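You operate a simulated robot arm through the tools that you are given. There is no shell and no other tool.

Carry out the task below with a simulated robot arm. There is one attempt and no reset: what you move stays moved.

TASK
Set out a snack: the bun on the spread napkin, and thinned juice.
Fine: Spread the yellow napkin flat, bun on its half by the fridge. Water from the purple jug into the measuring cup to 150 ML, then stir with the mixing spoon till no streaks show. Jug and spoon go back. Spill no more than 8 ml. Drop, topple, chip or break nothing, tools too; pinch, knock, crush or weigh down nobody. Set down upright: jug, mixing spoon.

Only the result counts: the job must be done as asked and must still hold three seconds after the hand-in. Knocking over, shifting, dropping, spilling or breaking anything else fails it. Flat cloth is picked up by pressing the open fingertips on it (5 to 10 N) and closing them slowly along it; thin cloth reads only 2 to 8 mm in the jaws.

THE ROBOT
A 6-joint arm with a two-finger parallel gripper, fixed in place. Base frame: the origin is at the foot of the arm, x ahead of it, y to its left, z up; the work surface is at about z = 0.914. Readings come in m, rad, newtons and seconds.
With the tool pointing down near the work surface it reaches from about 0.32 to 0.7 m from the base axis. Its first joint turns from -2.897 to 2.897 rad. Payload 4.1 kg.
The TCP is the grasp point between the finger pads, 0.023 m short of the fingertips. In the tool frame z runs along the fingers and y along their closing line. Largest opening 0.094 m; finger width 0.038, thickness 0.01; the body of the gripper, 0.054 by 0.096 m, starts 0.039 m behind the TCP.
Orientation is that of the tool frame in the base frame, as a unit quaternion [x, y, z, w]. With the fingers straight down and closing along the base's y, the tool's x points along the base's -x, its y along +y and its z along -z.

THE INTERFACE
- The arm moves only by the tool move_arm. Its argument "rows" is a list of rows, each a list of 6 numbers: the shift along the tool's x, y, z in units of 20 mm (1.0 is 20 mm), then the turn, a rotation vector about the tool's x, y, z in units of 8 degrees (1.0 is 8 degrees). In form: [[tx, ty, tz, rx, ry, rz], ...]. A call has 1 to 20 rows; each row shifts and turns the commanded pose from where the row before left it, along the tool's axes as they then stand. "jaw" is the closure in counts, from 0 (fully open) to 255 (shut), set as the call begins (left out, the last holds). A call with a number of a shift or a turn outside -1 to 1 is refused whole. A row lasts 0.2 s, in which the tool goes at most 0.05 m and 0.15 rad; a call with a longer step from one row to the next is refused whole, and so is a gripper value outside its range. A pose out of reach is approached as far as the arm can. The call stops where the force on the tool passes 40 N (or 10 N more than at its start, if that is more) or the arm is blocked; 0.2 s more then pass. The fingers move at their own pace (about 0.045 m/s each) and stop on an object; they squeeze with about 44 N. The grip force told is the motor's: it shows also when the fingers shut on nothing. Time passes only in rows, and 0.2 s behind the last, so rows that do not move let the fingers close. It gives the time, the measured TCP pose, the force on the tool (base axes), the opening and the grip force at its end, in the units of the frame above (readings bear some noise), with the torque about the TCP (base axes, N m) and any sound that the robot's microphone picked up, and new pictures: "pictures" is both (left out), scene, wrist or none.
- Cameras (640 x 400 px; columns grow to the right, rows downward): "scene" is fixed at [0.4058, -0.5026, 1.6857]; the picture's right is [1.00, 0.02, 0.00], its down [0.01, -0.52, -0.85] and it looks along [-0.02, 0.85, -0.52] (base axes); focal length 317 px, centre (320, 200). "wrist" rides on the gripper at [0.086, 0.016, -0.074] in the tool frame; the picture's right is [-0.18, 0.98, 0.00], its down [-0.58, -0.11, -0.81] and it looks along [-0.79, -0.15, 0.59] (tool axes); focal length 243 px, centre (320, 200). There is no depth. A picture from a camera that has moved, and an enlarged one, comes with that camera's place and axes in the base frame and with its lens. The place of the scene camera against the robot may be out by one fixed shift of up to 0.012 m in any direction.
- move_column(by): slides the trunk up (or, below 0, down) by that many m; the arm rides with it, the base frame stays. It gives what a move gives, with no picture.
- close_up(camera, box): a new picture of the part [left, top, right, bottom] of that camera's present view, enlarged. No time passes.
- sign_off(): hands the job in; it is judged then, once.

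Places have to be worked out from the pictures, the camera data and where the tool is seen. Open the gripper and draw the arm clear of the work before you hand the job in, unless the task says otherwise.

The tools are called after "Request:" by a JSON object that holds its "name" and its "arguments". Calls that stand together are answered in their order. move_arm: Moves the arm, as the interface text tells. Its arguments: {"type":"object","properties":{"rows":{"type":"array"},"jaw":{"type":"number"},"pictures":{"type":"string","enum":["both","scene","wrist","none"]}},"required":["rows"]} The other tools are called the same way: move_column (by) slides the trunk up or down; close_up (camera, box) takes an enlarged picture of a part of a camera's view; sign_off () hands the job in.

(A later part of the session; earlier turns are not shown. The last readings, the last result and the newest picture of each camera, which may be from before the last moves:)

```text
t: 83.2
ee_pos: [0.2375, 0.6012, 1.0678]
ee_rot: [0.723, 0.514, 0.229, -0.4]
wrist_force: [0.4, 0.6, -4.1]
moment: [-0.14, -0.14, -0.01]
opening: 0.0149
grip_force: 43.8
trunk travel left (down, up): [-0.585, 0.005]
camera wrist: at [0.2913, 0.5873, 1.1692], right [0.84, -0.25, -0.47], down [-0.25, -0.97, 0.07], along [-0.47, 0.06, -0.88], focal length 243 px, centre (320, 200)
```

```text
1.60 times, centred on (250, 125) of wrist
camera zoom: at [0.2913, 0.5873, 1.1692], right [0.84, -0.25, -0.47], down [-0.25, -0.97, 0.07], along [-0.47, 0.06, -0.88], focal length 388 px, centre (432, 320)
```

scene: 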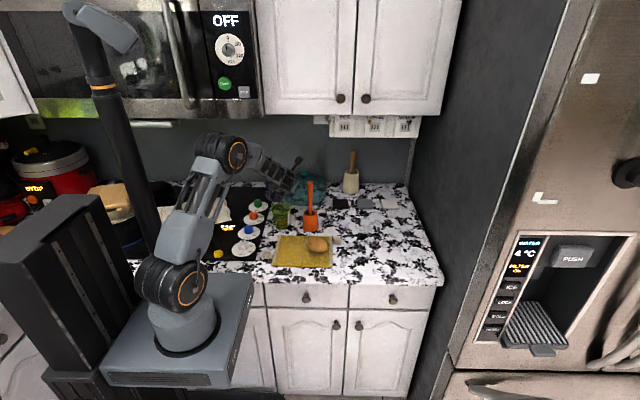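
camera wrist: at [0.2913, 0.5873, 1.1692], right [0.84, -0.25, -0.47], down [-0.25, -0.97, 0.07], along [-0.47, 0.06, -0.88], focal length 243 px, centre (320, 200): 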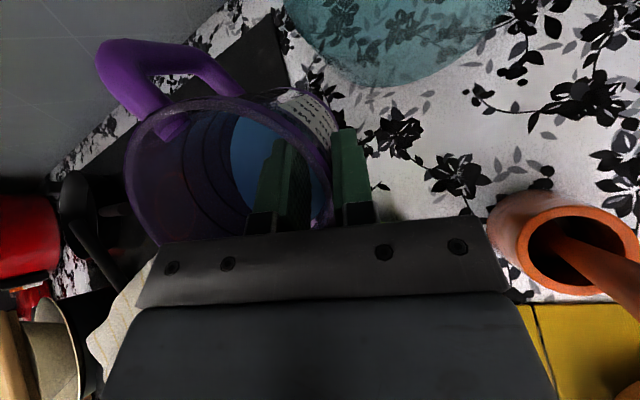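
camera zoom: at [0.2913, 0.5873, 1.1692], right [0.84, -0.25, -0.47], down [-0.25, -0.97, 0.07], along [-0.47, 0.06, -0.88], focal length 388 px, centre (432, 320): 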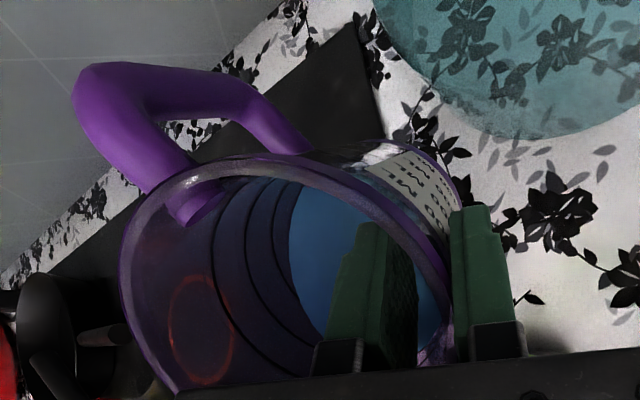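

The cup stays visible to the scene camera. I make a small lateral correction, lower the spout to about 4 cm over the rim, and tilt gently to 40°.

Request:
{"name": "move_arm", "arguments": {"rows": [[-0.31, 0.3, 0.21, 0, 0, 0], [-0.31, 0.3, 0.21, 0, 0, 0], [0.063, -0.027, -0.058, 0.164, 0.26, 0.057], [0.063, -0.027, -0.058, 0.164, 0.26, 0.057], [0.063, -0.027, -0.058, 0.164, 0.26, 0.057], [0.063, -0.027, -0.058, 0.164, 0.26, 0.057], [0, 0, 0, 0, 0, 0]]}}

Request:
{"name": "close_up", "arguments": {"camera": "scene", "box": [255, 170, 315, 235]}}

Request:
{"name": "close_up", "arguments": {"camera": "wrist", "box": [60, 0, 440, 250]}}

```text
t: 84.8
ee_pos: [0.2466, 0.5994, 1.0593]
ee_rot: [0.695, 0.482, 0.251, -0.472]
wrist_force: [0.1, 0.4, -3.1]
moment: [-0.12, -0.12, 0.01]
opening: 0.0152
grip_force: 43.6
trunk travel left (down, up): [-0.585, 0.005]
camera wrist: at [0.304, 0.5681, 1.1519], right [0.81, -0.17, -0.56], down [-0.25, -0.96, -0.08], along [-0.52, 0.2, -0.83], focal length 243 px, centre (320, 200)
```

scene: 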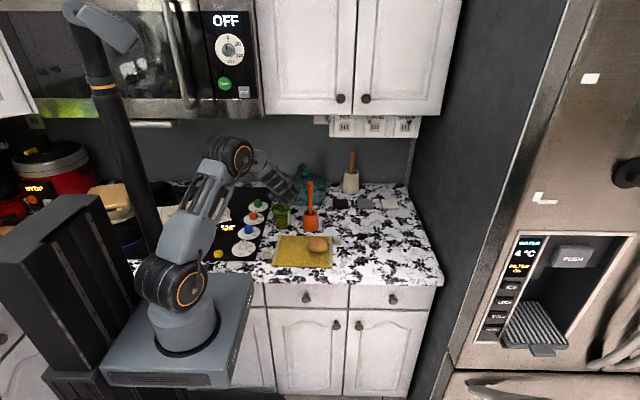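
wrist: 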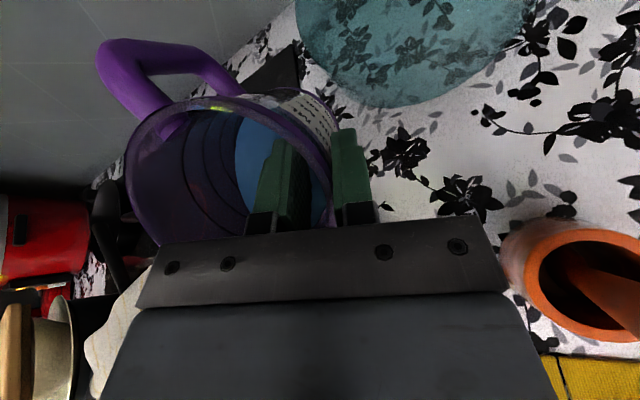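

```text
6.15 times, centred on (285, 202) of scene
camera zoom: at [0.4058, -0.5026, 1.6857], right [1.0, 0.02, 0.0], down [0.01, -0.52, -0.85], along [-0.02, 0.85, -0.52], focal length 1951 px, centre (535, 185)
```

zoom: 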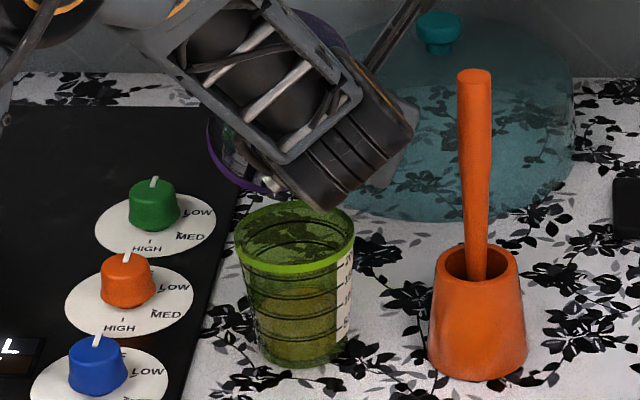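

```text
1.60 times, centred on (250, 125) of wrist
camera zoom: at [0.304, 0.5681, 1.1519], right [0.81, -0.17, -0.56], down [-0.25, -0.96, -0.08], along [-0.52, 0.2, -0.83], focal length 388 px, centre (432, 320)
```

zoom: 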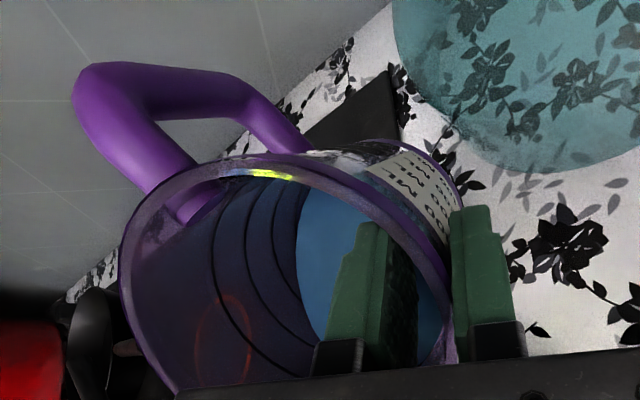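

At 40° nothing flows yet. I tilt on to 45° around the spout and check the cup.

Request:
{"name": "move_arm", "arguments": {"rows": [[0.063, -0.027, -0.058, 0.164, 0.26, 0.057], [0.063, -0.027, -0.058, 0.164, 0.26, 0.057], [0, 0, 0, 0, 0, 0], [0, 0, 0, 0, 0, 0]], "pictures": "wrist"}}

Request:
{"name": "close_up", "arguments": {"camera": "scene", "box": [265, 185, 305, 230]}}

```text
t: 85.8
ee_pos: [0.2471, 0.5979, 1.0619]
ee_rot: [0.678, 0.464, 0.261, -0.507]
wrist_force: [-0.9, 0.8, -4.1]
moment: [-0.15, -0.12, -0.01]
opening: 0.015
grip_force: 43.3
trunk travel left (down, up): [-0.585, 0.005]
camera wrist: at [0.3069, 0.5597, 1.1511], right [0.8, -0.12, -0.59], down [-0.25, -0.96, -0.15], along [-0.55, 0.27, -0.79], focal length 243 px, centre (320, 200)
```

wrist: 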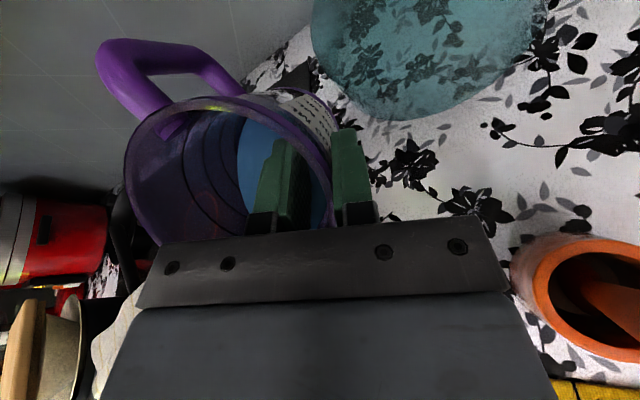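

```text
8.89 times, centred on (285, 208) of scene
camera zoom: at [0.4058, -0.5026, 1.6857], right [1.0, 0.02, 0.0], down [0.01, -0.52, -0.85], along [-0.02, 0.85, -0.52], focal length 2818 px, centre (631, 133)
```

zoom: 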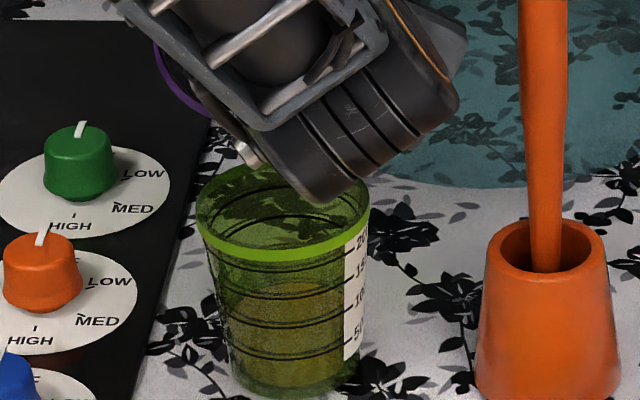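

Still no flow. I continue to 50°.

Request:
{"name": "move_arm", "arguments": {"rows": [[0.063, -0.027, -0.058, 0.164, 0.26, 0.057], [0.063, -0.027, -0.058, 0.164, 0.26, 0.057], [0, 0, 0, 0, 0, 0], [0, 0, 0, 0, 0, 0]], "pictures": "wrist"}}

Request:
{"name": "close_up", "arguments": {"camera": "scene", "box": [265, 185, 305, 230]}}

```text
t: 86.8
ee_pos: [0.247, 0.5971, 1.0658]
ee_rot: [0.66, 0.446, 0.271, -0.541]
wrist_force: [-0.1, -0.2, -2.4]
moment: [-0.11, -0.17, -0.02]
opening: 0.0152
grip_force: 43.6
trunk travel left (down, up): [-0.585, 0.005]
camera wrist: at [0.3096, 0.5507, 1.1495], right [0.78, -0.07, -0.62], down [-0.26, -0.94, -0.22], along [-0.57, 0.33, -0.75], focal length 243 px, centre (320, 200)
```

wrist: 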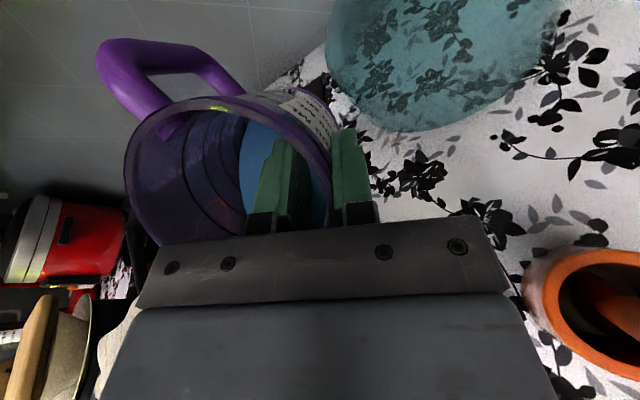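

```text
8.89 times, centred on (285, 208) of scene
camera zoom: at [0.4058, -0.5026, 1.6857], right [1.0, 0.02, 0.0], down [0.01, -0.52, -0.85], along [-0.02, 0.85, -0.52], focal length 2818 px, centre (631, 133)
```

zoom: 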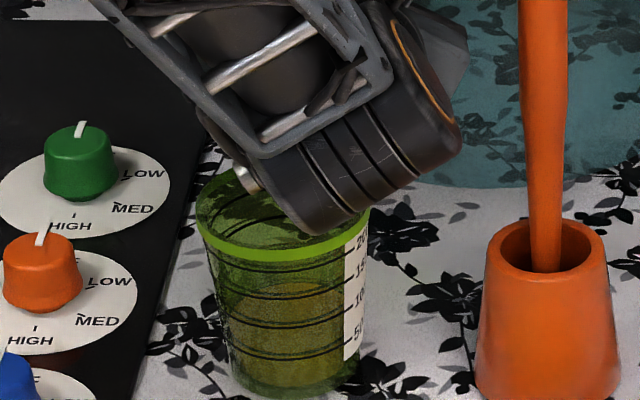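

No flow yet at 50°. I go on in smaller steps to 54°.

Request:
{"name": "move_arm", "arguments": {"rows": [[0.05, -0.021, -0.046, 0.131, 0.208, 0.045], [0.05, -0.021, -0.046, 0.131, 0.208, 0.045], [0, 0, 0, 0, 0, 0], [0, 0, 0, 0, 0, 0]], "pictures": "wrist"}}

Request:
{"name": "close_up", "arguments": {"camera": "scene", "box": [265, 185, 305, 230]}}

Request:
{"name": "close_up", "arguments": {"camera": "wrist", "box": [100, 20, 380, 240]}}

```text
t: 87.8
ee_pos: [0.2463, 0.5939, 1.0686]
ee_rot: [0.644, 0.431, 0.277, -0.568]
wrist_force: [-0.3, -0.2, -3.6]
moment: [-0.14, -0.17, 0.01]
opening: 0.0151
grip_force: 44.3
trunk travel left (down, up): [-0.585, 0.005]
camera wrist: at [0.3121, 0.5438, 1.1476], right [0.77, -0.03, -0.64], down [-0.26, -0.92, -0.28], along [-0.58, 0.38, -0.72], focal length 243 px, centre (320, 200)
```

wrist: 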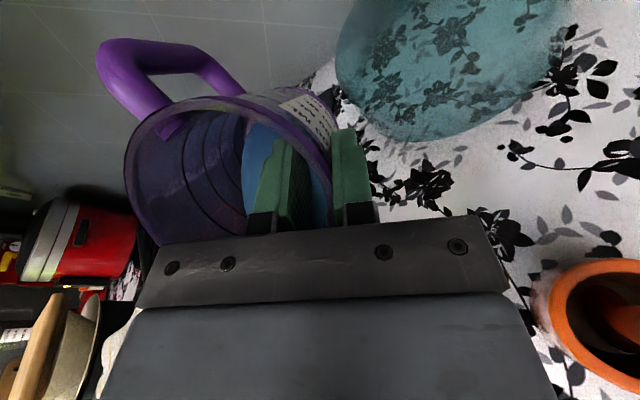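

```text
8.89 times, centred on (285, 208) of scene
camera zoom: at [0.4058, -0.5026, 1.6857], right [1.0, 0.02, 0.0], down [0.01, -0.52, -0.85], along [-0.02, 0.85, -0.52], focal length 2818 px, centre (631, 133)
```

zoom: 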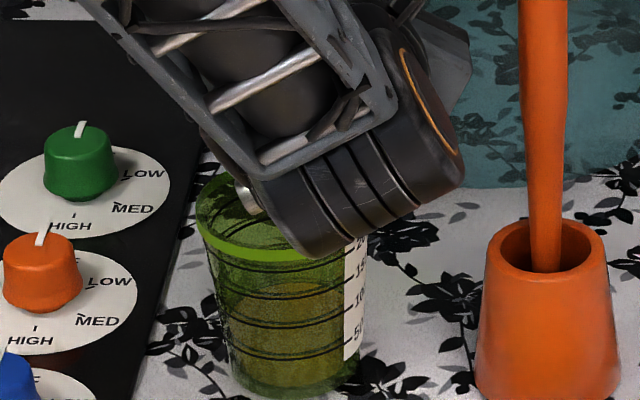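

```text
1.82 times, centred on (240, 130) of wrist
camera zoom: at [0.3121, 0.5438, 1.1476], right [0.77, -0.03, -0.64], down [-0.26, -0.92, -0.28], along [-0.58, 0.38, -0.72], focal length 441 px, centre (466, 327)
```

zoom: 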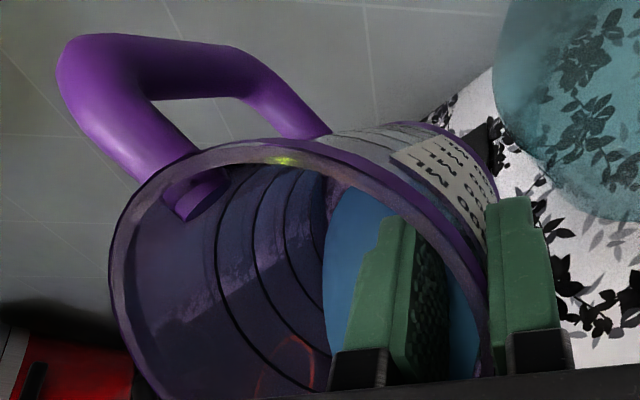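

The water has not reached the lip yet. I tilt on to 58°.

Request:
{"name": "move_arm", "arguments": {"rows": [[0.05, -0.021, -0.046, 0.131, 0.208, 0.045], [0.05, -0.021, -0.046, 0.131, 0.208, 0.045], [0, 0, 0, 0, 0, 0], [0, 0, 0, 0, 0, 0]], "pictures": "wrist"}}

Request:
{"name": "close_up", "arguments": {"camera": "scene", "box": [265, 185, 305, 230]}}

```text
t: 88.8
ee_pos: [0.2479, 0.593, 1.0707]
ee_rot: [0.628, 0.416, 0.285, -0.593]
wrist_force: [0.4, 0.0, -2.8]
moment: [-0.1, -0.12, 0.01]
opening: 0.0149
grip_force: 44.3
trunk travel left (down, up): [-0.585, 0.005]
camera wrist: at [0.3142, 0.5377, 1.1447], right [0.75, 0.01, -0.66], down [-0.27, -0.9, -0.33], along [-0.6, 0.43, -0.68], focal length 243 px, centre (320, 200)
```

wrist: 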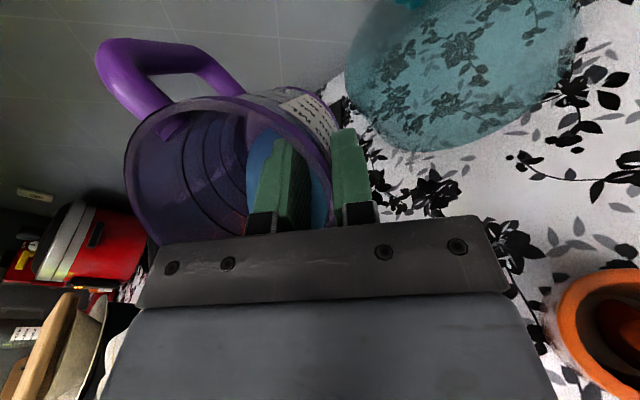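

```text
8.89 times, centred on (285, 208) of scene
camera zoom: at [0.4058, -0.5026, 1.6857], right [1.0, 0.02, 0.0], down [0.01, -0.52, -0.85], along [-0.02, 0.85, -0.52], focal length 2818 px, centre (631, 133)
```

zoom: 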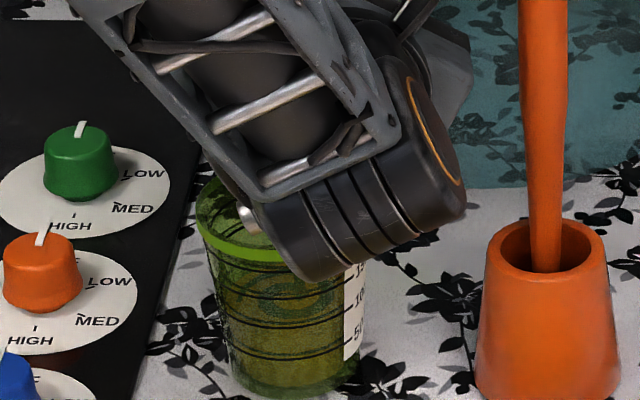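

Streaks have appeared in the cup, so the pour has begun. I hold still and check the level closely.

Request:
{"name": "move_arm", "arguments": {"rows": [[0, 0, 0, 0, 0, 0], [0, 0, 0, 0, 0, 0], [0, 0, 0, 0, 0, 0]], "pictures": "none"}}

Request:
{"name": "close_up", "arguments": {"camera": "scene", "box": [272, 200, 298, 230]}}

```text
t: 89.7
ee_pos: [0.2467, 0.594, 1.0706]
ee_rot: [0.628, 0.416, 0.284, -0.594]
wrist_force: [0.5, 0.1, -2.3]
moment: [-0.1, -0.13, -0.03]
opening: 0.015
grip_force: 43.9
trunk travel left (down, up): [-0.585, 0.005]
```

```text
13.33 times, centred on (285, 215) of scene
camera zoom: at [0.4058, -0.5026, 1.6857], right [1.0, 0.02, 0.0], down [0.01, -0.52, -0.85], along [-0.02, 0.85, -0.52], focal length 4226 px, centre (787, 0)
```

zoom: 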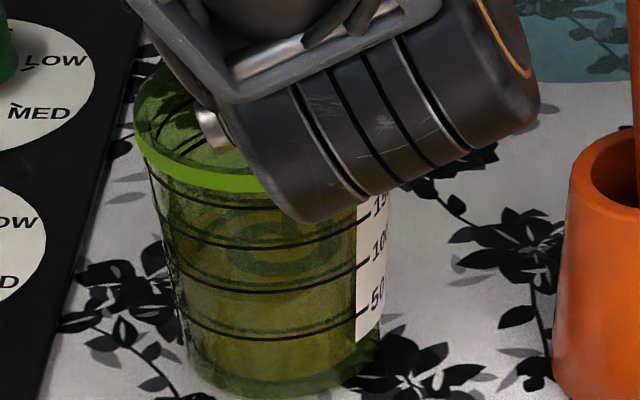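

The level has risen to roughly 90–100 ml. I wait without moving to see whether flow continues at this tilt.

Request:
{"name": "move_arm", "arguments": {"rows": [[0, 0, 0, 0, 0, 0], [0, 0, 0, 0, 0, 0], [0, 0, 0, 0, 0, 0], [0, 0, 0, 0, 0, 0], [0, 0, 0, 0, 0, 0]], "pictures": "wrist"}}

Request:
{"name": "close_up", "arguments": {"camera": "scene", "box": [272, 200, 298, 230]}}

```text
t: 90.8
ee_pos: [0.2476, 0.5934, 1.0695]
ee_rot: [0.629, 0.415, 0.285, -0.593]
wrist_force: [-0.6, 1.1, -3.0]
moment: [-0.11, -0.13, -0.01]
opening: 0.015
grip_force: 44.1
trunk travel left (down, up): [-0.585, 0.005]
camera wrist: at [0.3142, 0.5378, 1.1448], right [0.75, 0.01, -0.66], down [-0.27, -0.9, -0.33], along [-0.6, 0.43, -0.68], focal length 243 px, centre (320, 200)
```

wrist: 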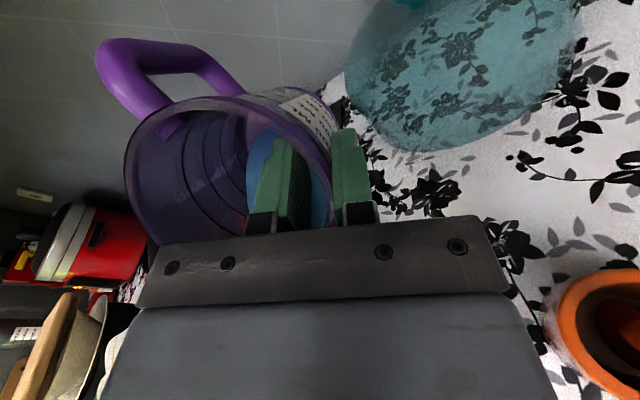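

```text
13.33 times, centred on (285, 215) of scene
camera zoom: at [0.4058, -0.5026, 1.6857], right [1.0, 0.02, 0.0], down [0.01, -0.52, -0.85], along [-0.02, 0.85, -0.52], focal length 4226 px, centre (787, 0)
```

zoom: 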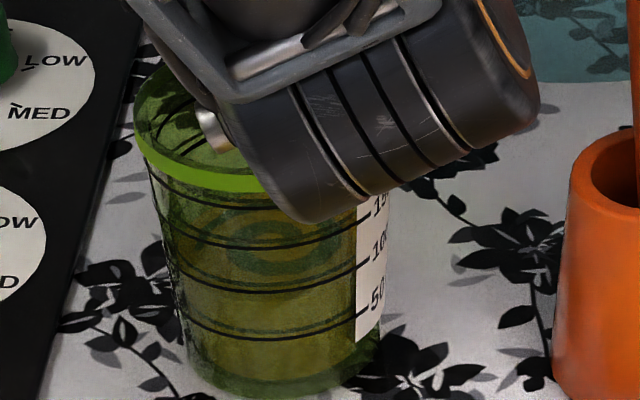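

Flow has stopped at about 100 ml; the swirl centre sits on the 100 ring. I tilt 1.5° more, wait, and measure again.

Request:
{"name": "move_arm", "arguments": {"rows": [[0.0375, -0.016, -0.035, 0.098, 0.156, 0.034], [0, 0, 0, 0, 0, 0], [0, 0, 0, 0, 0, 0], [0, 0, 0, 0, 0, 0], [0, 0, 0, 0, 0, 0], [0, 0, 0, 0, 0, 0], [0, 0, 0, 0, 0, 0], [0, 0, 0, 0, 0, 0]], "pictures": "none"}}

Request:
{"name": "close_up", "arguments": {"camera": "scene", "box": [272, 200, 298, 230]}}

```text
t: 92.7
ee_pos: [0.2483, 0.5925, 1.0714]
ee_rot: [0.621, 0.41, 0.287, -0.603]
wrist_force: [-0.1, -0.1, -3.2]
moment: [-0.13, -0.11, 0.0]
opening: 0.0148
grip_force: 44.0
trunk travel left (down, up): [-0.585, 0.005]
```

```text
13.33 times, centred on (285, 215) of scene
camera zoom: at [0.4058, -0.5026, 1.6857], right [1.0, 0.02, 0.0], down [0.01, -0.52, -0.85], along [-0.02, 0.85, -0.52], focal length 4226 px, centre (787, 0)
```

zoom: 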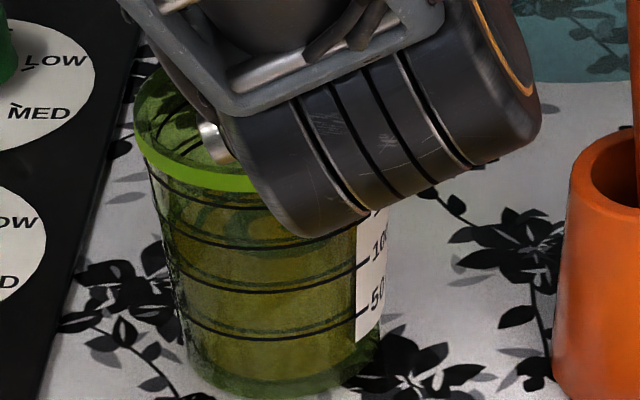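

The level rose again, but the wrist covers part of the cup. I enlarge the visible part for a finer reading.

Request:
{"name": "close_up", "arguments": {"camera": "scene", "box": [276, 206, 296, 228]}}

```text
16.00 times, centred on (286, 217) of scene
camera zoom: at [0.4058, -0.5026, 1.6857], right [1.0, 0.02, 0.0], down [0.01, -0.52, -0.85], along [-0.02, 0.85, -0.52], focal length 5072 px, centre (864, -72)
```

zoom: 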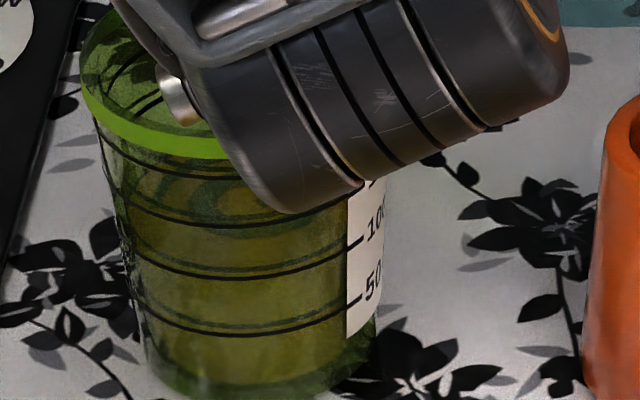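

To read it without the wrist in the way, I tilt the jug back 16° (stopping any flow) and look again.

Request:
{"name": "move_arm", "arguments": {"rows": [[-0.1, 0.043, 0.093, -0.262, -0.416, -0.091], [-0.1, 0.043, 0.093, -0.262, -0.416, -0.091], [-0.1, 0.043, 0.093, -0.262, -0.416, -0.091], [-0.1, 0.043, 0.093, -0.262, -0.416, -0.091], [0, 0, 0, 0, 0, 0]], "pictures": "wrist"}}

Request:
{"name": "close_up", "arguments": {"camera": "scene", "box": [272, 200, 298, 230]}}

```text
t: 93.8
ee_pos: [0.2449, 0.5986, 1.061]
ee_rot: [0.683, 0.47, 0.258, -0.496]
wrist_force: [1.3, -0.6, -3.4]
moment: [-0.12, -0.14, -0.03]
opening: 0.0153
grip_force: 43.6
trunk travel left (down, up): [-0.585, 0.005]
camera wrist: at [0.3061, 0.5634, 1.1519], right [0.8, -0.14, -0.58], down [-0.25, -0.96, -0.13], along [-0.54, 0.25, -0.81], focal length 243 px, centre (320, 200)
```

wrist: 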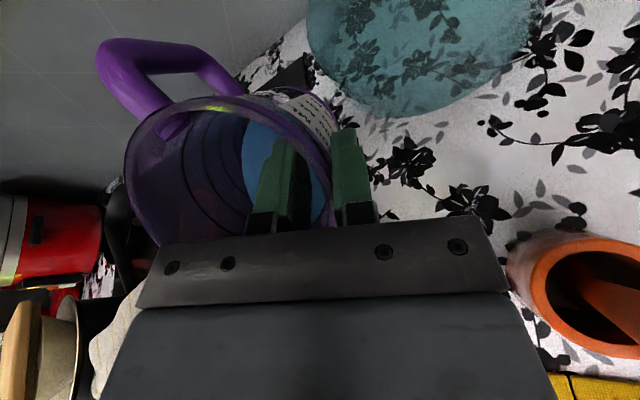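

```text
13.33 times, centred on (285, 215) of scene
camera zoom: at [0.4058, -0.5026, 1.6857], right [1.0, 0.02, 0.0], down [0.01, -0.52, -0.85], along [-0.02, 0.85, -0.52], focal length 4226 px, centre (787, 0)
```

zoom: 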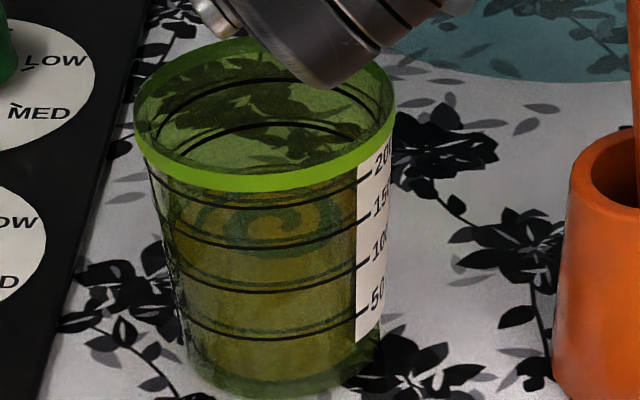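

Clear view now. I enlarge more to locate the surface edge relative to the 100 and 150 rings.

Request:
{"name": "close_up", "arguments": {"camera": "scene", "box": [275, 207, 295, 225]}}

Request:
{"name": "close_up", "arguments": {"camera": "scene", "box": [288, 208, 298, 226]}}

```text
16.00 times, centred on (285, 216) of scene
camera zoom: at [0.4058, -0.5026, 1.6857], right [1.0, 0.02, 0.0], down [0.01, -0.52, -0.85], along [-0.02, 0.85, -0.52], focal length 5072 px, centre (880, -56)
```

zoom: 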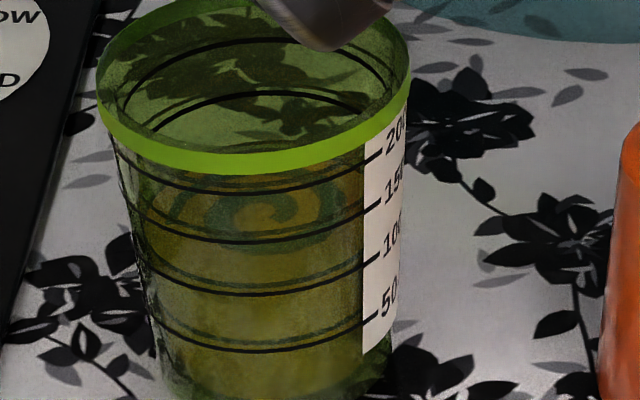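

```text
16.00 times, centred on (293, 217) of scene
camera zoom: at [0.4058, -0.5026, 1.6857], right [1.0, 0.02, 0.0], down [0.01, -0.52, -0.85], along [-0.02, 0.85, -0.52], focal length 5072 px, centre (752, -72)
```

zoom: 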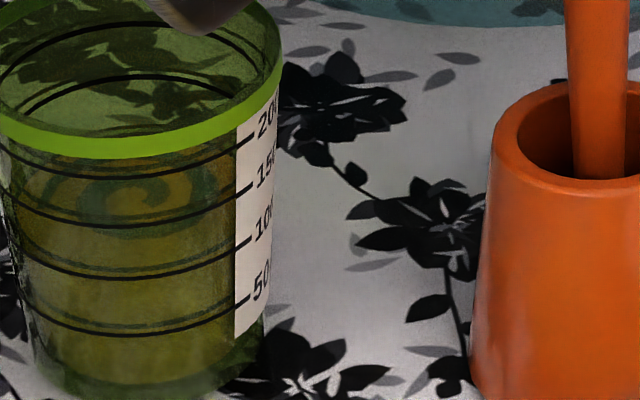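

The swirl centre lies about a fifth of the way from the 100 to the 150 ring, so ≈110 ml. I tilt forward to about 62°, wait, and tilt back in one go.

Request:
{"name": "move_arm", "arguments": {"rows": [[0.1, -0.043, -0.093, 0.262, 0.416, 0.091], [0.1, -0.043, -0.093, 0.262, 0.416, 0.091], [0.1, -0.043, -0.093, 0.262, 0.416, 0.091], [0.1, -0.043, -0.093, 0.262, 0.416, 0.091], [0.0625, -0.027, -0.058, 0.164, 0.26, 0.057], [0, 0, 0, 0, 0, 0], [0, 0, 0, 0, 0, 0], [0, 0, 0, 0, 0, 0], [0, 0, 0, 0, 0, 0], [0, 0, 0, 0, 0, 0], [0, 0, 0, 0, 0, 0], [-0.0625, 0.027, 0.058, -0.164, -0.26, -0.057], [-0.1, 0.043, 0.093, -0.262, -0.416, -0.091], [-0.1, 0.043, 0.093, -0.262, -0.416, -0.091], [-0.1, 0.043, 0.093, -0.262, -0.416, -0.091], [-0.1, 0.043, 0.093, -0.262, -0.416, -0.091], [0, 0, 0, 0, 0, 0]], "pictures": "none"}}

Request:
{"name": "close_up", "arguments": {"camera": "scene", "box": [275, 207, 295, 225]}}

Request:
{"name": "close_up", "arguments": {"camera": "scene", "box": [255, 170, 325, 240]}}

```text
t: 97.5
ee_pos: [0.2455, 0.5979, 1.0627]
ee_rot: [0.682, 0.471, 0.259, -0.496]
wrist_force: [0.1, -0.3, -2.8]
moment: [-0.09, -0.15, 0.0]
opening: 0.0148
grip_force: 44.0
trunk travel left (down, up): [-0.585, 0.005]
```

```text
16.00 times, centred on (285, 216) of scene
camera zoom: at [0.4058, -0.5026, 1.6857], right [1.0, 0.02, 0.0], down [0.01, -0.52, -0.85], along [-0.02, 0.85, -0.52], focal length 5072 px, centre (880, -56)
```

zoom: 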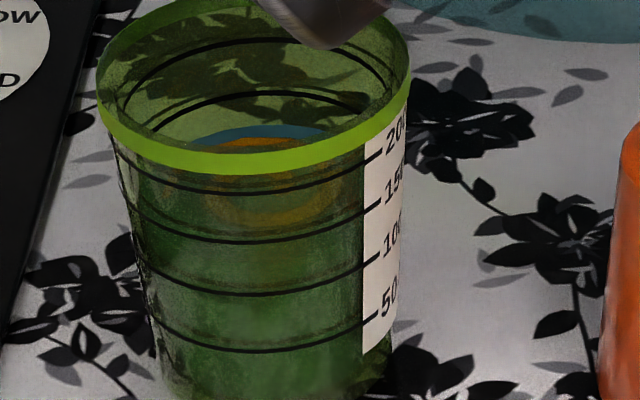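

```text
5.71 times, centred on (290, 205) of scene
camera zoom: at [0.4058, -0.5026, 1.6857], right [1.0, 0.02, 0.0], down [0.01, -0.52, -0.85], along [-0.02, 0.85, -0.52], focal length 1811 px, centre (491, 171)
```

zoom: 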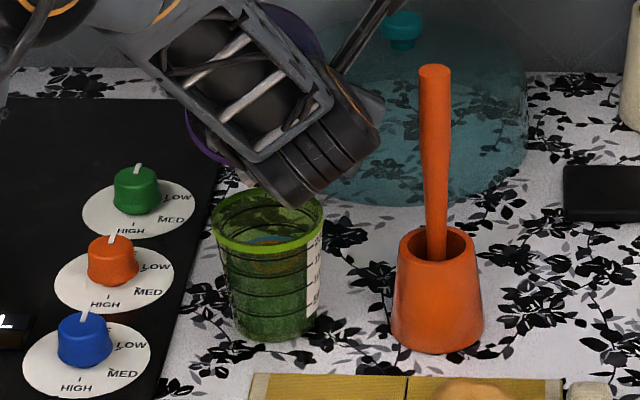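

Now the surface shows through the mouth. I zoom in on it to determine its back edge against the 150 ring's back line.

Request:
{"name": "close_up", "arguments": {"camera": "scene", "box": [279, 208, 293, 218]}}

Request:
{"name": "close_up", "arguments": {"camera": "scene", "box": [275, 212, 291, 224]}}

```text
16.00 times, centred on (286, 213) of scene
camera zoom: at [0.4058, -0.5026, 1.6857], right [1.0, 0.02, 0.0], down [0.01, -0.52, -0.85], along [-0.02, 0.85, -0.52], focal length 5072 px, centre (864, -8)
```

zoom: 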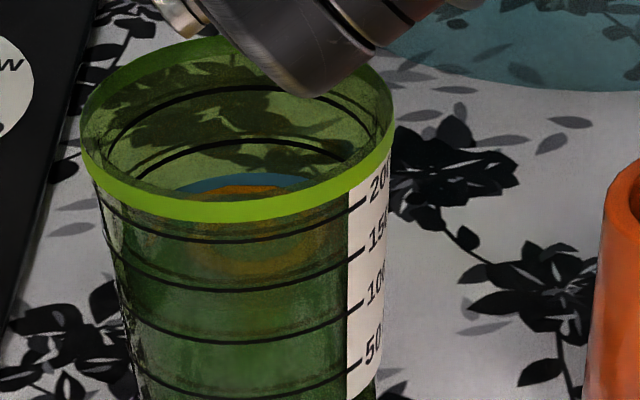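

```text
16.00 times, centred on (283, 218) of scene
camera zoom: at [0.4058, -0.5026, 1.6857], right [1.0, 0.02, 0.0], down [0.01, -0.52, -0.85], along [-0.02, 0.85, -0.52], focal length 5072 px, centre (912, -88)
```

zoom: 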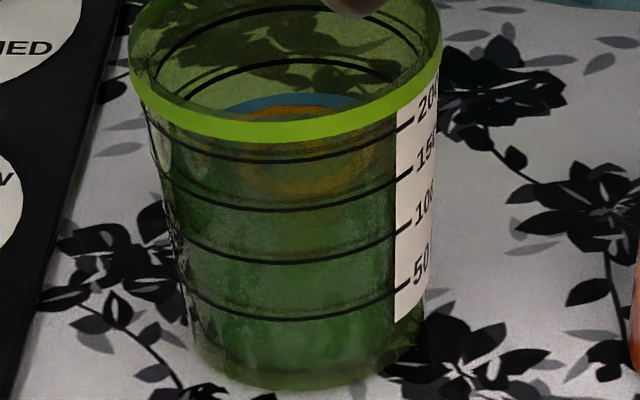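

I check the liquid's side silhouette at both edges of the cup, where the surface meets the wall.

Request:
{"name": "close_up", "arguments": {"camera": "scene", "box": [262, 204, 288, 226]}}

Request:
{"name": "close_up", "arguments": {"camera": "scene", "box": [282, 204, 308, 226]}}

```text
16.00 times, centred on (275, 215) of scene
camera zoom: at [0.4058, -0.5026, 1.6857], right [1.0, 0.02, 0.0], down [0.01, -0.52, -0.85], along [-0.02, 0.85, -0.52], focal length 5072 px, centre (1040, -40)
```

zoom: 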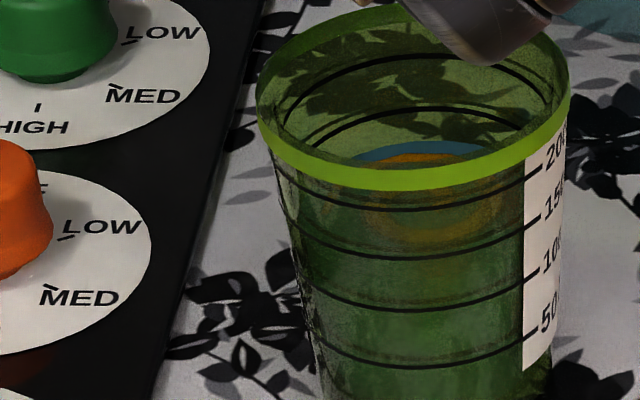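

```text
16.00 times, centred on (295, 215) of scene
camera zoom: at [0.4058, -0.5026, 1.6857], right [1.0, 0.02, 0.0], down [0.01, -0.52, -0.85], along [-0.02, 0.85, -0.52], focal length 5072 px, centre (720, -40)
```

zoom: 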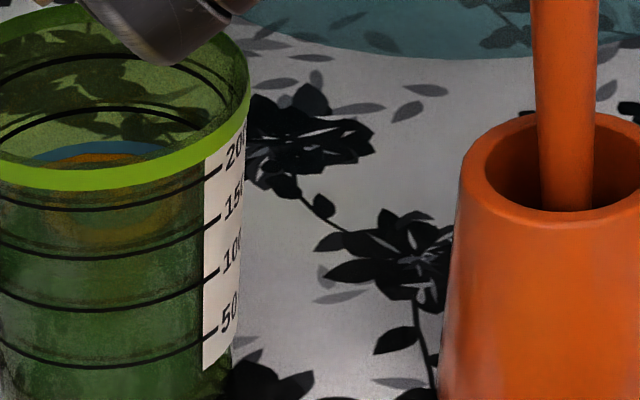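

The surface's back edge lies about 60% of the way down from the 150 ring to the 100 ring, so roughly 121–125 ml. I repeat the tilt cycle to about 64°.

Request:
{"name": "move_arm", "arguments": {"rows": [[0.1, -0.043, -0.093, 0.262, 0.416, 0.091], [0.1, -0.043, -0.093, 0.262, 0.416, 0.091], [0.1, -0.043, -0.093, 0.262, 0.416, 0.091], [0.1, -0.043, -0.093, 0.262, 0.416, 0.091], [0.1, -0.043, -0.093, 0.262, 0.416, 0.091], [0.0125, -0.005, -0.0116, 0.033, 0.052, 0.0114], [0, 0, 0, 0, 0, 0], [0, 0, 0, 0, 0, 0], [0, 0, 0, 0, 0, 0], [0, 0, 0, 0, 0, 0], [0, 0, 0, 0, 0, 0], [0, 0, 0, 0, 0, 0], [-0.0125, 0.005, 0.0116, -0.033, -0.052, -0.0114], [-0.1, 0.043, 0.093, -0.262, -0.416, -0.091], [-0.1, 0.043, 0.093, -0.262, -0.416, -0.091], [-0.1, 0.043, 0.093, -0.262, -0.416, -0.091], [-0.1, 0.043, 0.093, -0.262, -0.416, -0.091], [-0.1, 0.043, 0.093, -0.262, -0.416, -0.091], [0, 0, 0, 0, 0, 0]], "pictures": "none"}}

Request:
{"name": "close_up", "arguments": {"camera": "scene", "box": [262, 204, 288, 226]}}

Request:
{"name": "close_up", "arguments": {"camera": "scene", "box": [282, 204, 308, 226]}}

```text
t: 101.5
ee_pos: [0.2458, 0.6004, 1.0636]
ee_rot: [0.683, 0.471, 0.257, -0.496]
wrist_force: [-1.0, 0.3, -2.3]
moment: [-0.11, -0.09, 0.0]
opening: 0.0147
grip_force: 43.9
trunk travel left (down, up): [-0.585, 0.005]
```

```text
16.00 times, centred on (275, 215) of scene
camera zoom: at [0.4058, -0.5026, 1.6857], right [1.0, 0.02, 0.0], down [0.01, -0.52, -0.85], along [-0.02, 0.85, -0.52], focal length 5072 px, centre (1040, -40)
```

zoom: 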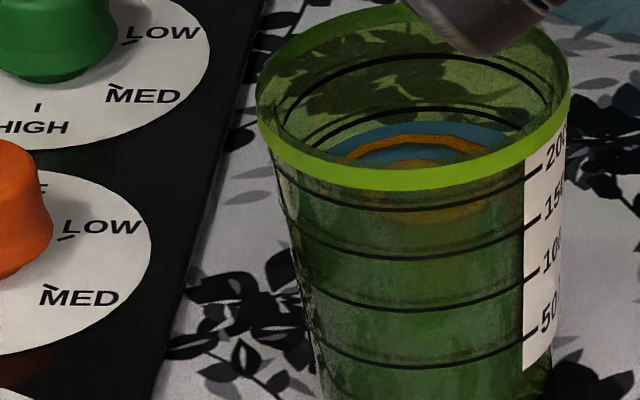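

```text
16.00 times, centred on (295, 215) of scene
camera zoom: at [0.4058, -0.5026, 1.6857], right [1.0, 0.02, 0.0], down [0.01, -0.52, -0.85], along [-0.02, 0.85, -0.52], focal length 5072 px, centre (720, -40)
```

zoom: 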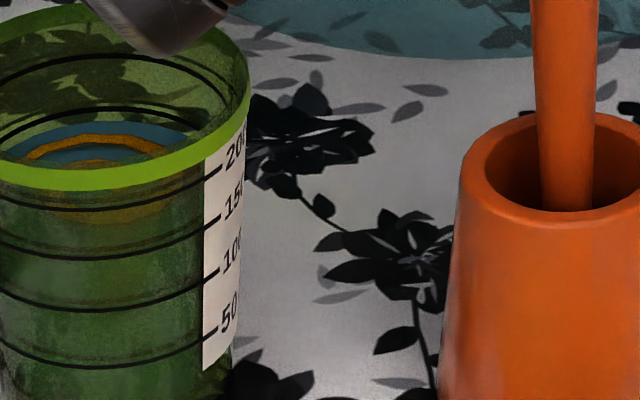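

The surface's back edge is now just 15 px under the 150 ring line, about 137 ml. One more cycle with 1.7° extra tilt should bring it to the mark.

Request:
{"name": "move_arm", "arguments": {"rows": [[0.1, -0.043, -0.093, 0.262, 0.416, 0.091], [0.1, -0.043, -0.093, 0.262, 0.416, 0.091], [0.1, -0.043, -0.093, 0.262, 0.416, 0.091], [0.1, -0.043, -0.093, 0.262, 0.416, 0.091], [0.1, -0.043, -0.093, 0.262, 0.416, 0.091], [0.055, -0.0236, -0.051, 0.144, 0.2286, 0.05], [0, 0, 0, 0, 0, 0], [0, 0, 0, 0, 0, 0], [0, 0, 0, 0, 0, 0], [0, 0, 0, 0, 0, 0], [0, 0, 0, 0, 0, 0], [0, 0, 0, 0, 0, 0], [-0.055, 0.0236, 0.051, -0.144, -0.2286, -0.05], [-0.1, 0.043, 0.093, -0.262, -0.416, -0.091], [-0.1, 0.043, 0.093, -0.262, -0.416, -0.091], [-0.1, 0.043, 0.093, -0.262, -0.416, -0.091], [-0.1, 0.043, 0.093, -0.262, -0.416, -0.091], [-0.1, 0.043, 0.093, -0.262, -0.416, -0.091], [0, 0, 0, 0, 0, 0]], "pictures": "none"}}

Request:
{"name": "close_up", "arguments": {"camera": "scene", "box": [262, 204, 288, 226]}}

Request:
{"name": "close_up", "arguments": {"camera": "scene", "box": [282, 204, 308, 226]}}

```text
t: 105.5
ee_pos: [0.2457, 0.5998, 1.0639]
ee_rot: [0.683, 0.47, 0.257, -0.496]
wrist_force: [-0.3, -0.6, -3.0]
moment: [-0.09, -0.11, 0.0]
opening: 0.0147
grip_force: 44.2
trunk travel left (down, up): [-0.585, 0.005]
```

```text
16.00 times, centred on (275, 215) of scene
camera zoom: at [0.4058, -0.5026, 1.6857], right [1.0, 0.02, 0.0], down [0.01, -0.52, -0.85], along [-0.02, 0.85, -0.52], focal length 5072 px, centre (1040, -40)
```

zoom: 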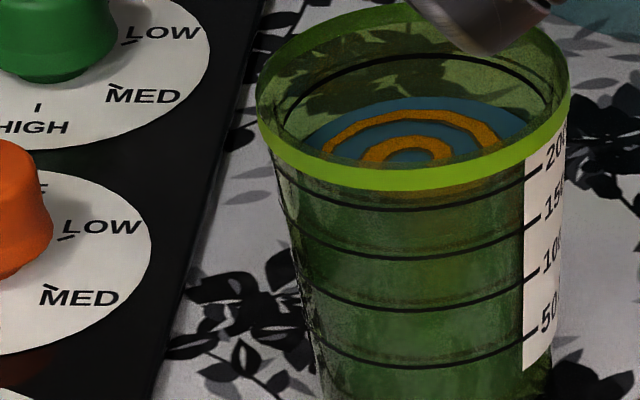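

```text
16.00 times, centred on (295, 215) of scene
camera zoom: at [0.4058, -0.5026, 1.6857], right [1.0, 0.02, 0.0], down [0.01, -0.52, -0.85], along [-0.02, 0.85, -0.52], focal length 5072 px, centre (720, -40)
```

zoom: 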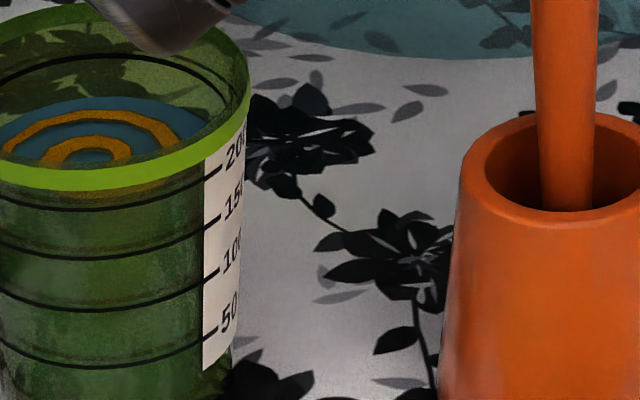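

The surface has now slightly passed the 150 ring line. I look again carefully to judge the exact level.

Request:
{"name": "close_up", "arguments": {"camera": "scene", "box": [272, 201, 300, 219]}}

Request:
{"name": "close_up", "arguments": {"camera": "scene", "box": [270, 206, 300, 232]}}

```text
16.00 times, centred on (286, 210) of scene
camera zoom: at [0.4058, -0.5026, 1.6857], right [1.0, 0.02, 0.0], down [0.01, -0.52, -0.85], along [-0.02, 0.85, -0.52], focal length 5072 px, centre (864, 40)
```

zoom: 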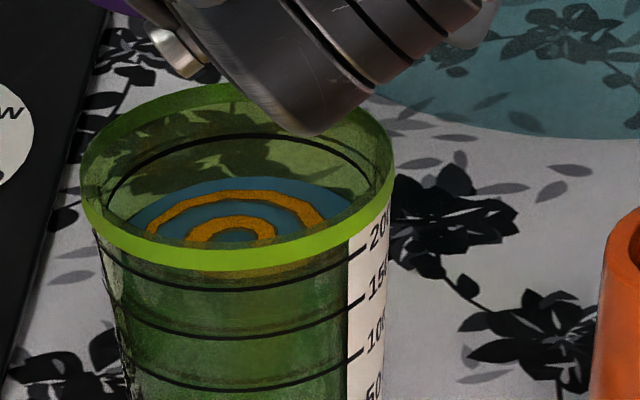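

```text
15.38 times, centred on (285, 219) of scene
camera zoom: at [0.4058, -0.5026, 1.6857], right [1.0, 0.02, 0.0], down [0.01, -0.52, -0.85], along [-0.02, 0.85, -0.52], focal length 4877 px, centre (858, -92)
```

zoom: 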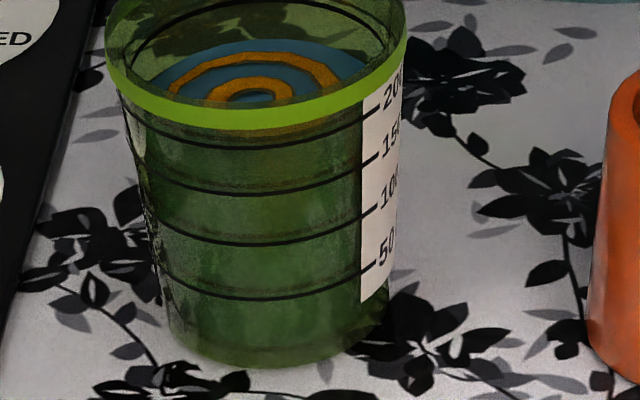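

My estimate is about 155–165 ml, a little over; I'll verify it from the side once my hand is free. First I raise the jug away from the cup and bring it back upright.

Request:
{"name": "move_arm", "arguments": {"rows": [[0.832, -0.282, 0.01, 0, 0, 0], [0.832, -0.282, 0.01, 0, 0, 0], [0.832, -0.282, 0.01, 0, 0, 0], [0.832, -0.282, 0.01, 0, 0, 0], [0.832, -0.282, 0.01, 0, 0, 0], [-0.1, 0.043, 0.093, -0.262, -0.416, -0.091], [-0.1, 0.043, 0.093, -0.262, -0.416, -0.091], [-0.1, 0.043, 0.093, -0.262, -0.416, -0.091], [-0.1, 0.043, 0.093, -0.262, -0.416, -0.091], [-0.1, 0.043, 0.093, -0.262, -0.416, -0.091], [-0.1, 0.043, 0.093, -0.262, -0.416, -0.091], [-0.1, 0.043, 0.093, -0.262, -0.416, -0.091], [-0.1, 0.043, 0.093, -0.262, -0.416, -0.091], [-0.1, 0.043, 0.093, -0.262, -0.416, -0.091], [-0.1, 0.043, 0.093, -0.262, -0.416, -0.091], [-0.1, 0.043, 0.093, -0.262, -0.416, -0.091]]}}

Request:
{"name": "close_up", "arguments": {"camera": "scene", "box": [272, 201, 300, 219]}}

Request:
{"name": "close_up", "arguments": {"camera": "scene", "box": [230, 120, 350, 240]}}

```text
t: 108.8
ee_pos: [0.2577, 0.6344, 1.1115]
ee_rot: [0.777, 0.589, 0.152, -0.164]
wrist_force: [-0.4, -0.3, -2.2]
moment: [-0.05, -0.1, 0.03]
opening: 0.0145
grip_force: 44.1
trunk travel left (down, up): [-0.585, 0.005]
camera wrist: at [0.2937, 0.6728, 1.213], right [0.9, -0.41, -0.15], down [-0.29, -0.83, 0.49], along [-0.32, -0.39, -0.86], focal length 243 px, centre (320, 200)
```

scene: 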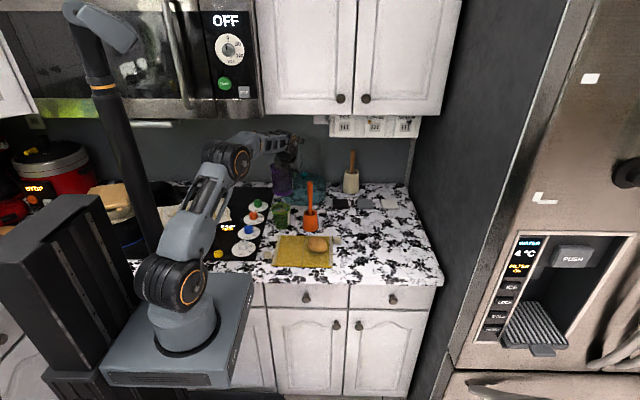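
wrist: 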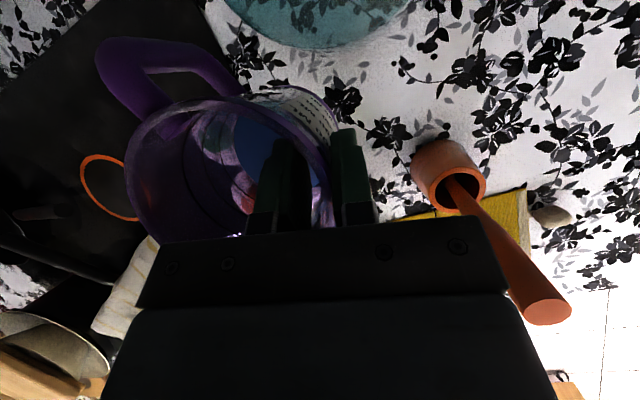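

```text
16.00 times, centred on (286, 210) of scene
camera zoom: at [0.4058, -0.5026, 1.6857], right [1.0, 0.02, 0.0], down [0.01, -0.52, -0.85], along [-0.02, 0.85, -0.52], focal length 5072 px, centre (864, 40)
```

zoom: 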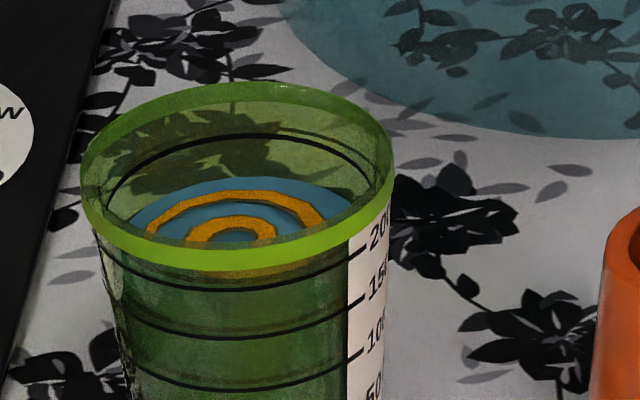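

```text
3.33 times, centred on (290, 180) of scene
camera zoom: at [0.4058, -0.5026, 1.6857], right [1.0, 0.02, 0.0], down [0.01, -0.52, -0.85], along [-0.02, 0.85, -0.52], focal length 1057 px, centre (420, 267)
```

zoom: 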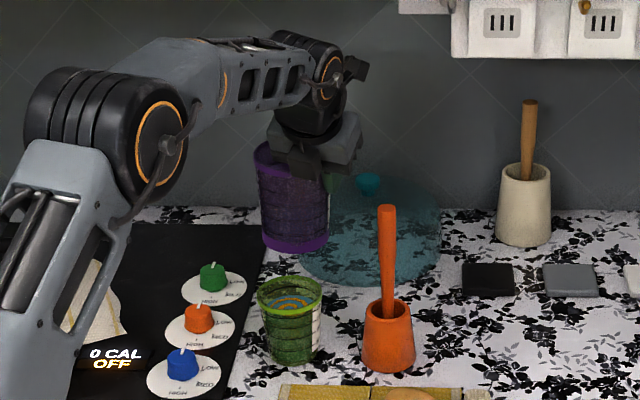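

No spill is visible and the jug hangs upright. I carry it back to the right, behind the spoon.

Request:
{"name": "move_arm", "arguments": {"rows": [[0.106, 0.779, -0.015, 0, 0, 0], [0.106, 0.779, -0.015, 0, 0, 0], [0.106, 0.779, -0.015, 0, 0, 0], [0.106, 0.779, -0.015, 0, 0, 0], [0.106, 0.779, -0.015, 0, 0, 0], [0.106, 0.779, -0.015, 0, 0, 0], [0.106, 0.779, -0.015, 0, 0, 0], [0.106, 0.779, -0.015, 0, 0, 0], [0.106, 0.779, -0.015, 0, 0, 0]]}}

```text
t: 110.8
ee_pos: [0.3968, 0.6124, 1.1104]
ee_rot: [0.779, 0.587, 0.153, -0.162]
wrist_force: [-0.2, -0.2, -1.3]
moment: [-0.05, -0.05, 0.0]
opening: 0.0147
grip_force: 44.0
trunk travel left (down, up): [-0.585, 0.005]
camera wrist: at [0.4308, 0.6518, 1.213], right [0.9, -0.41, -0.15], down [-0.3, -0.82, 0.49], along [-0.33, -0.39, -0.86], focal length 243 px, centre (320, 200)
```

scene: 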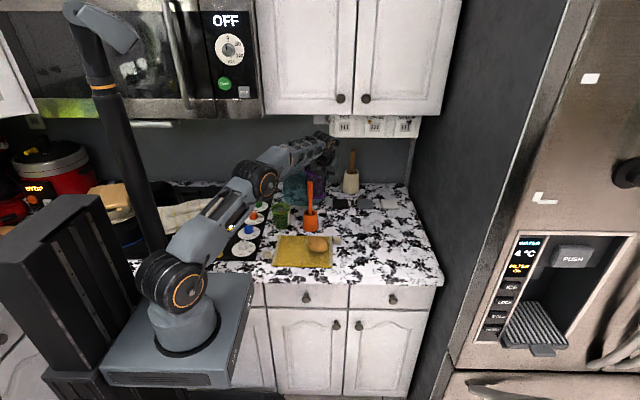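
wrist: 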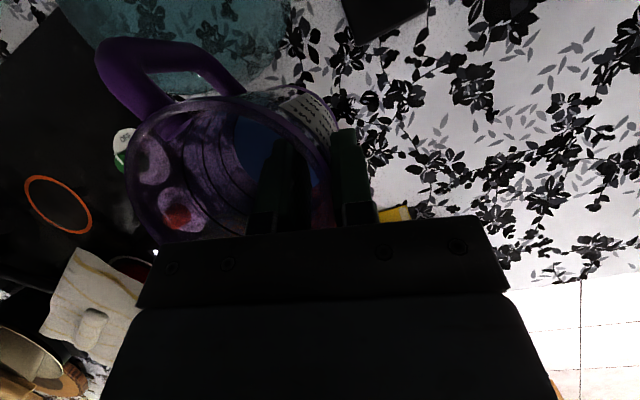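

Next the reverse of the outbound move: forward-right past the spoon, and yaw back 15°.

Request:
{"name": "move_arm", "arguments": {"rows": [[-0.387, 0.65, -0.168, 0, 0, 0], [-0.387, 0.65, -0.168, 0, 0, 0], [-0.387, 0.65, -0.168, 0, 0, 0], [0, 0, 0, -0.27, 0.05, 0.56], [0, 0, 0, -0.27, 0.05, 0.56], [0, 0, 0, -0.27, 0.05, 0.56]], "pictures": "scene"}}

```text
t: 112.2
ee_pos: [0.4317, 0.5731, 1.1076]
ee_rot: [0.846, 0.483, 0.173, -0.144]
wrist_force: [-0.1, -0.2, -2.1]
moment: [-0.05, -0.06, 0.03]
opening: 0.0145
grip_force: 43.9
out of reach, approached as far as the arm can: row 6
trunk travel left (down, up): [-0.585, 0.005]
```

scene: 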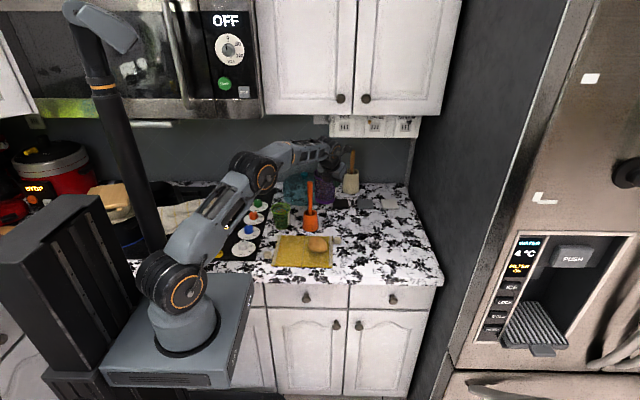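

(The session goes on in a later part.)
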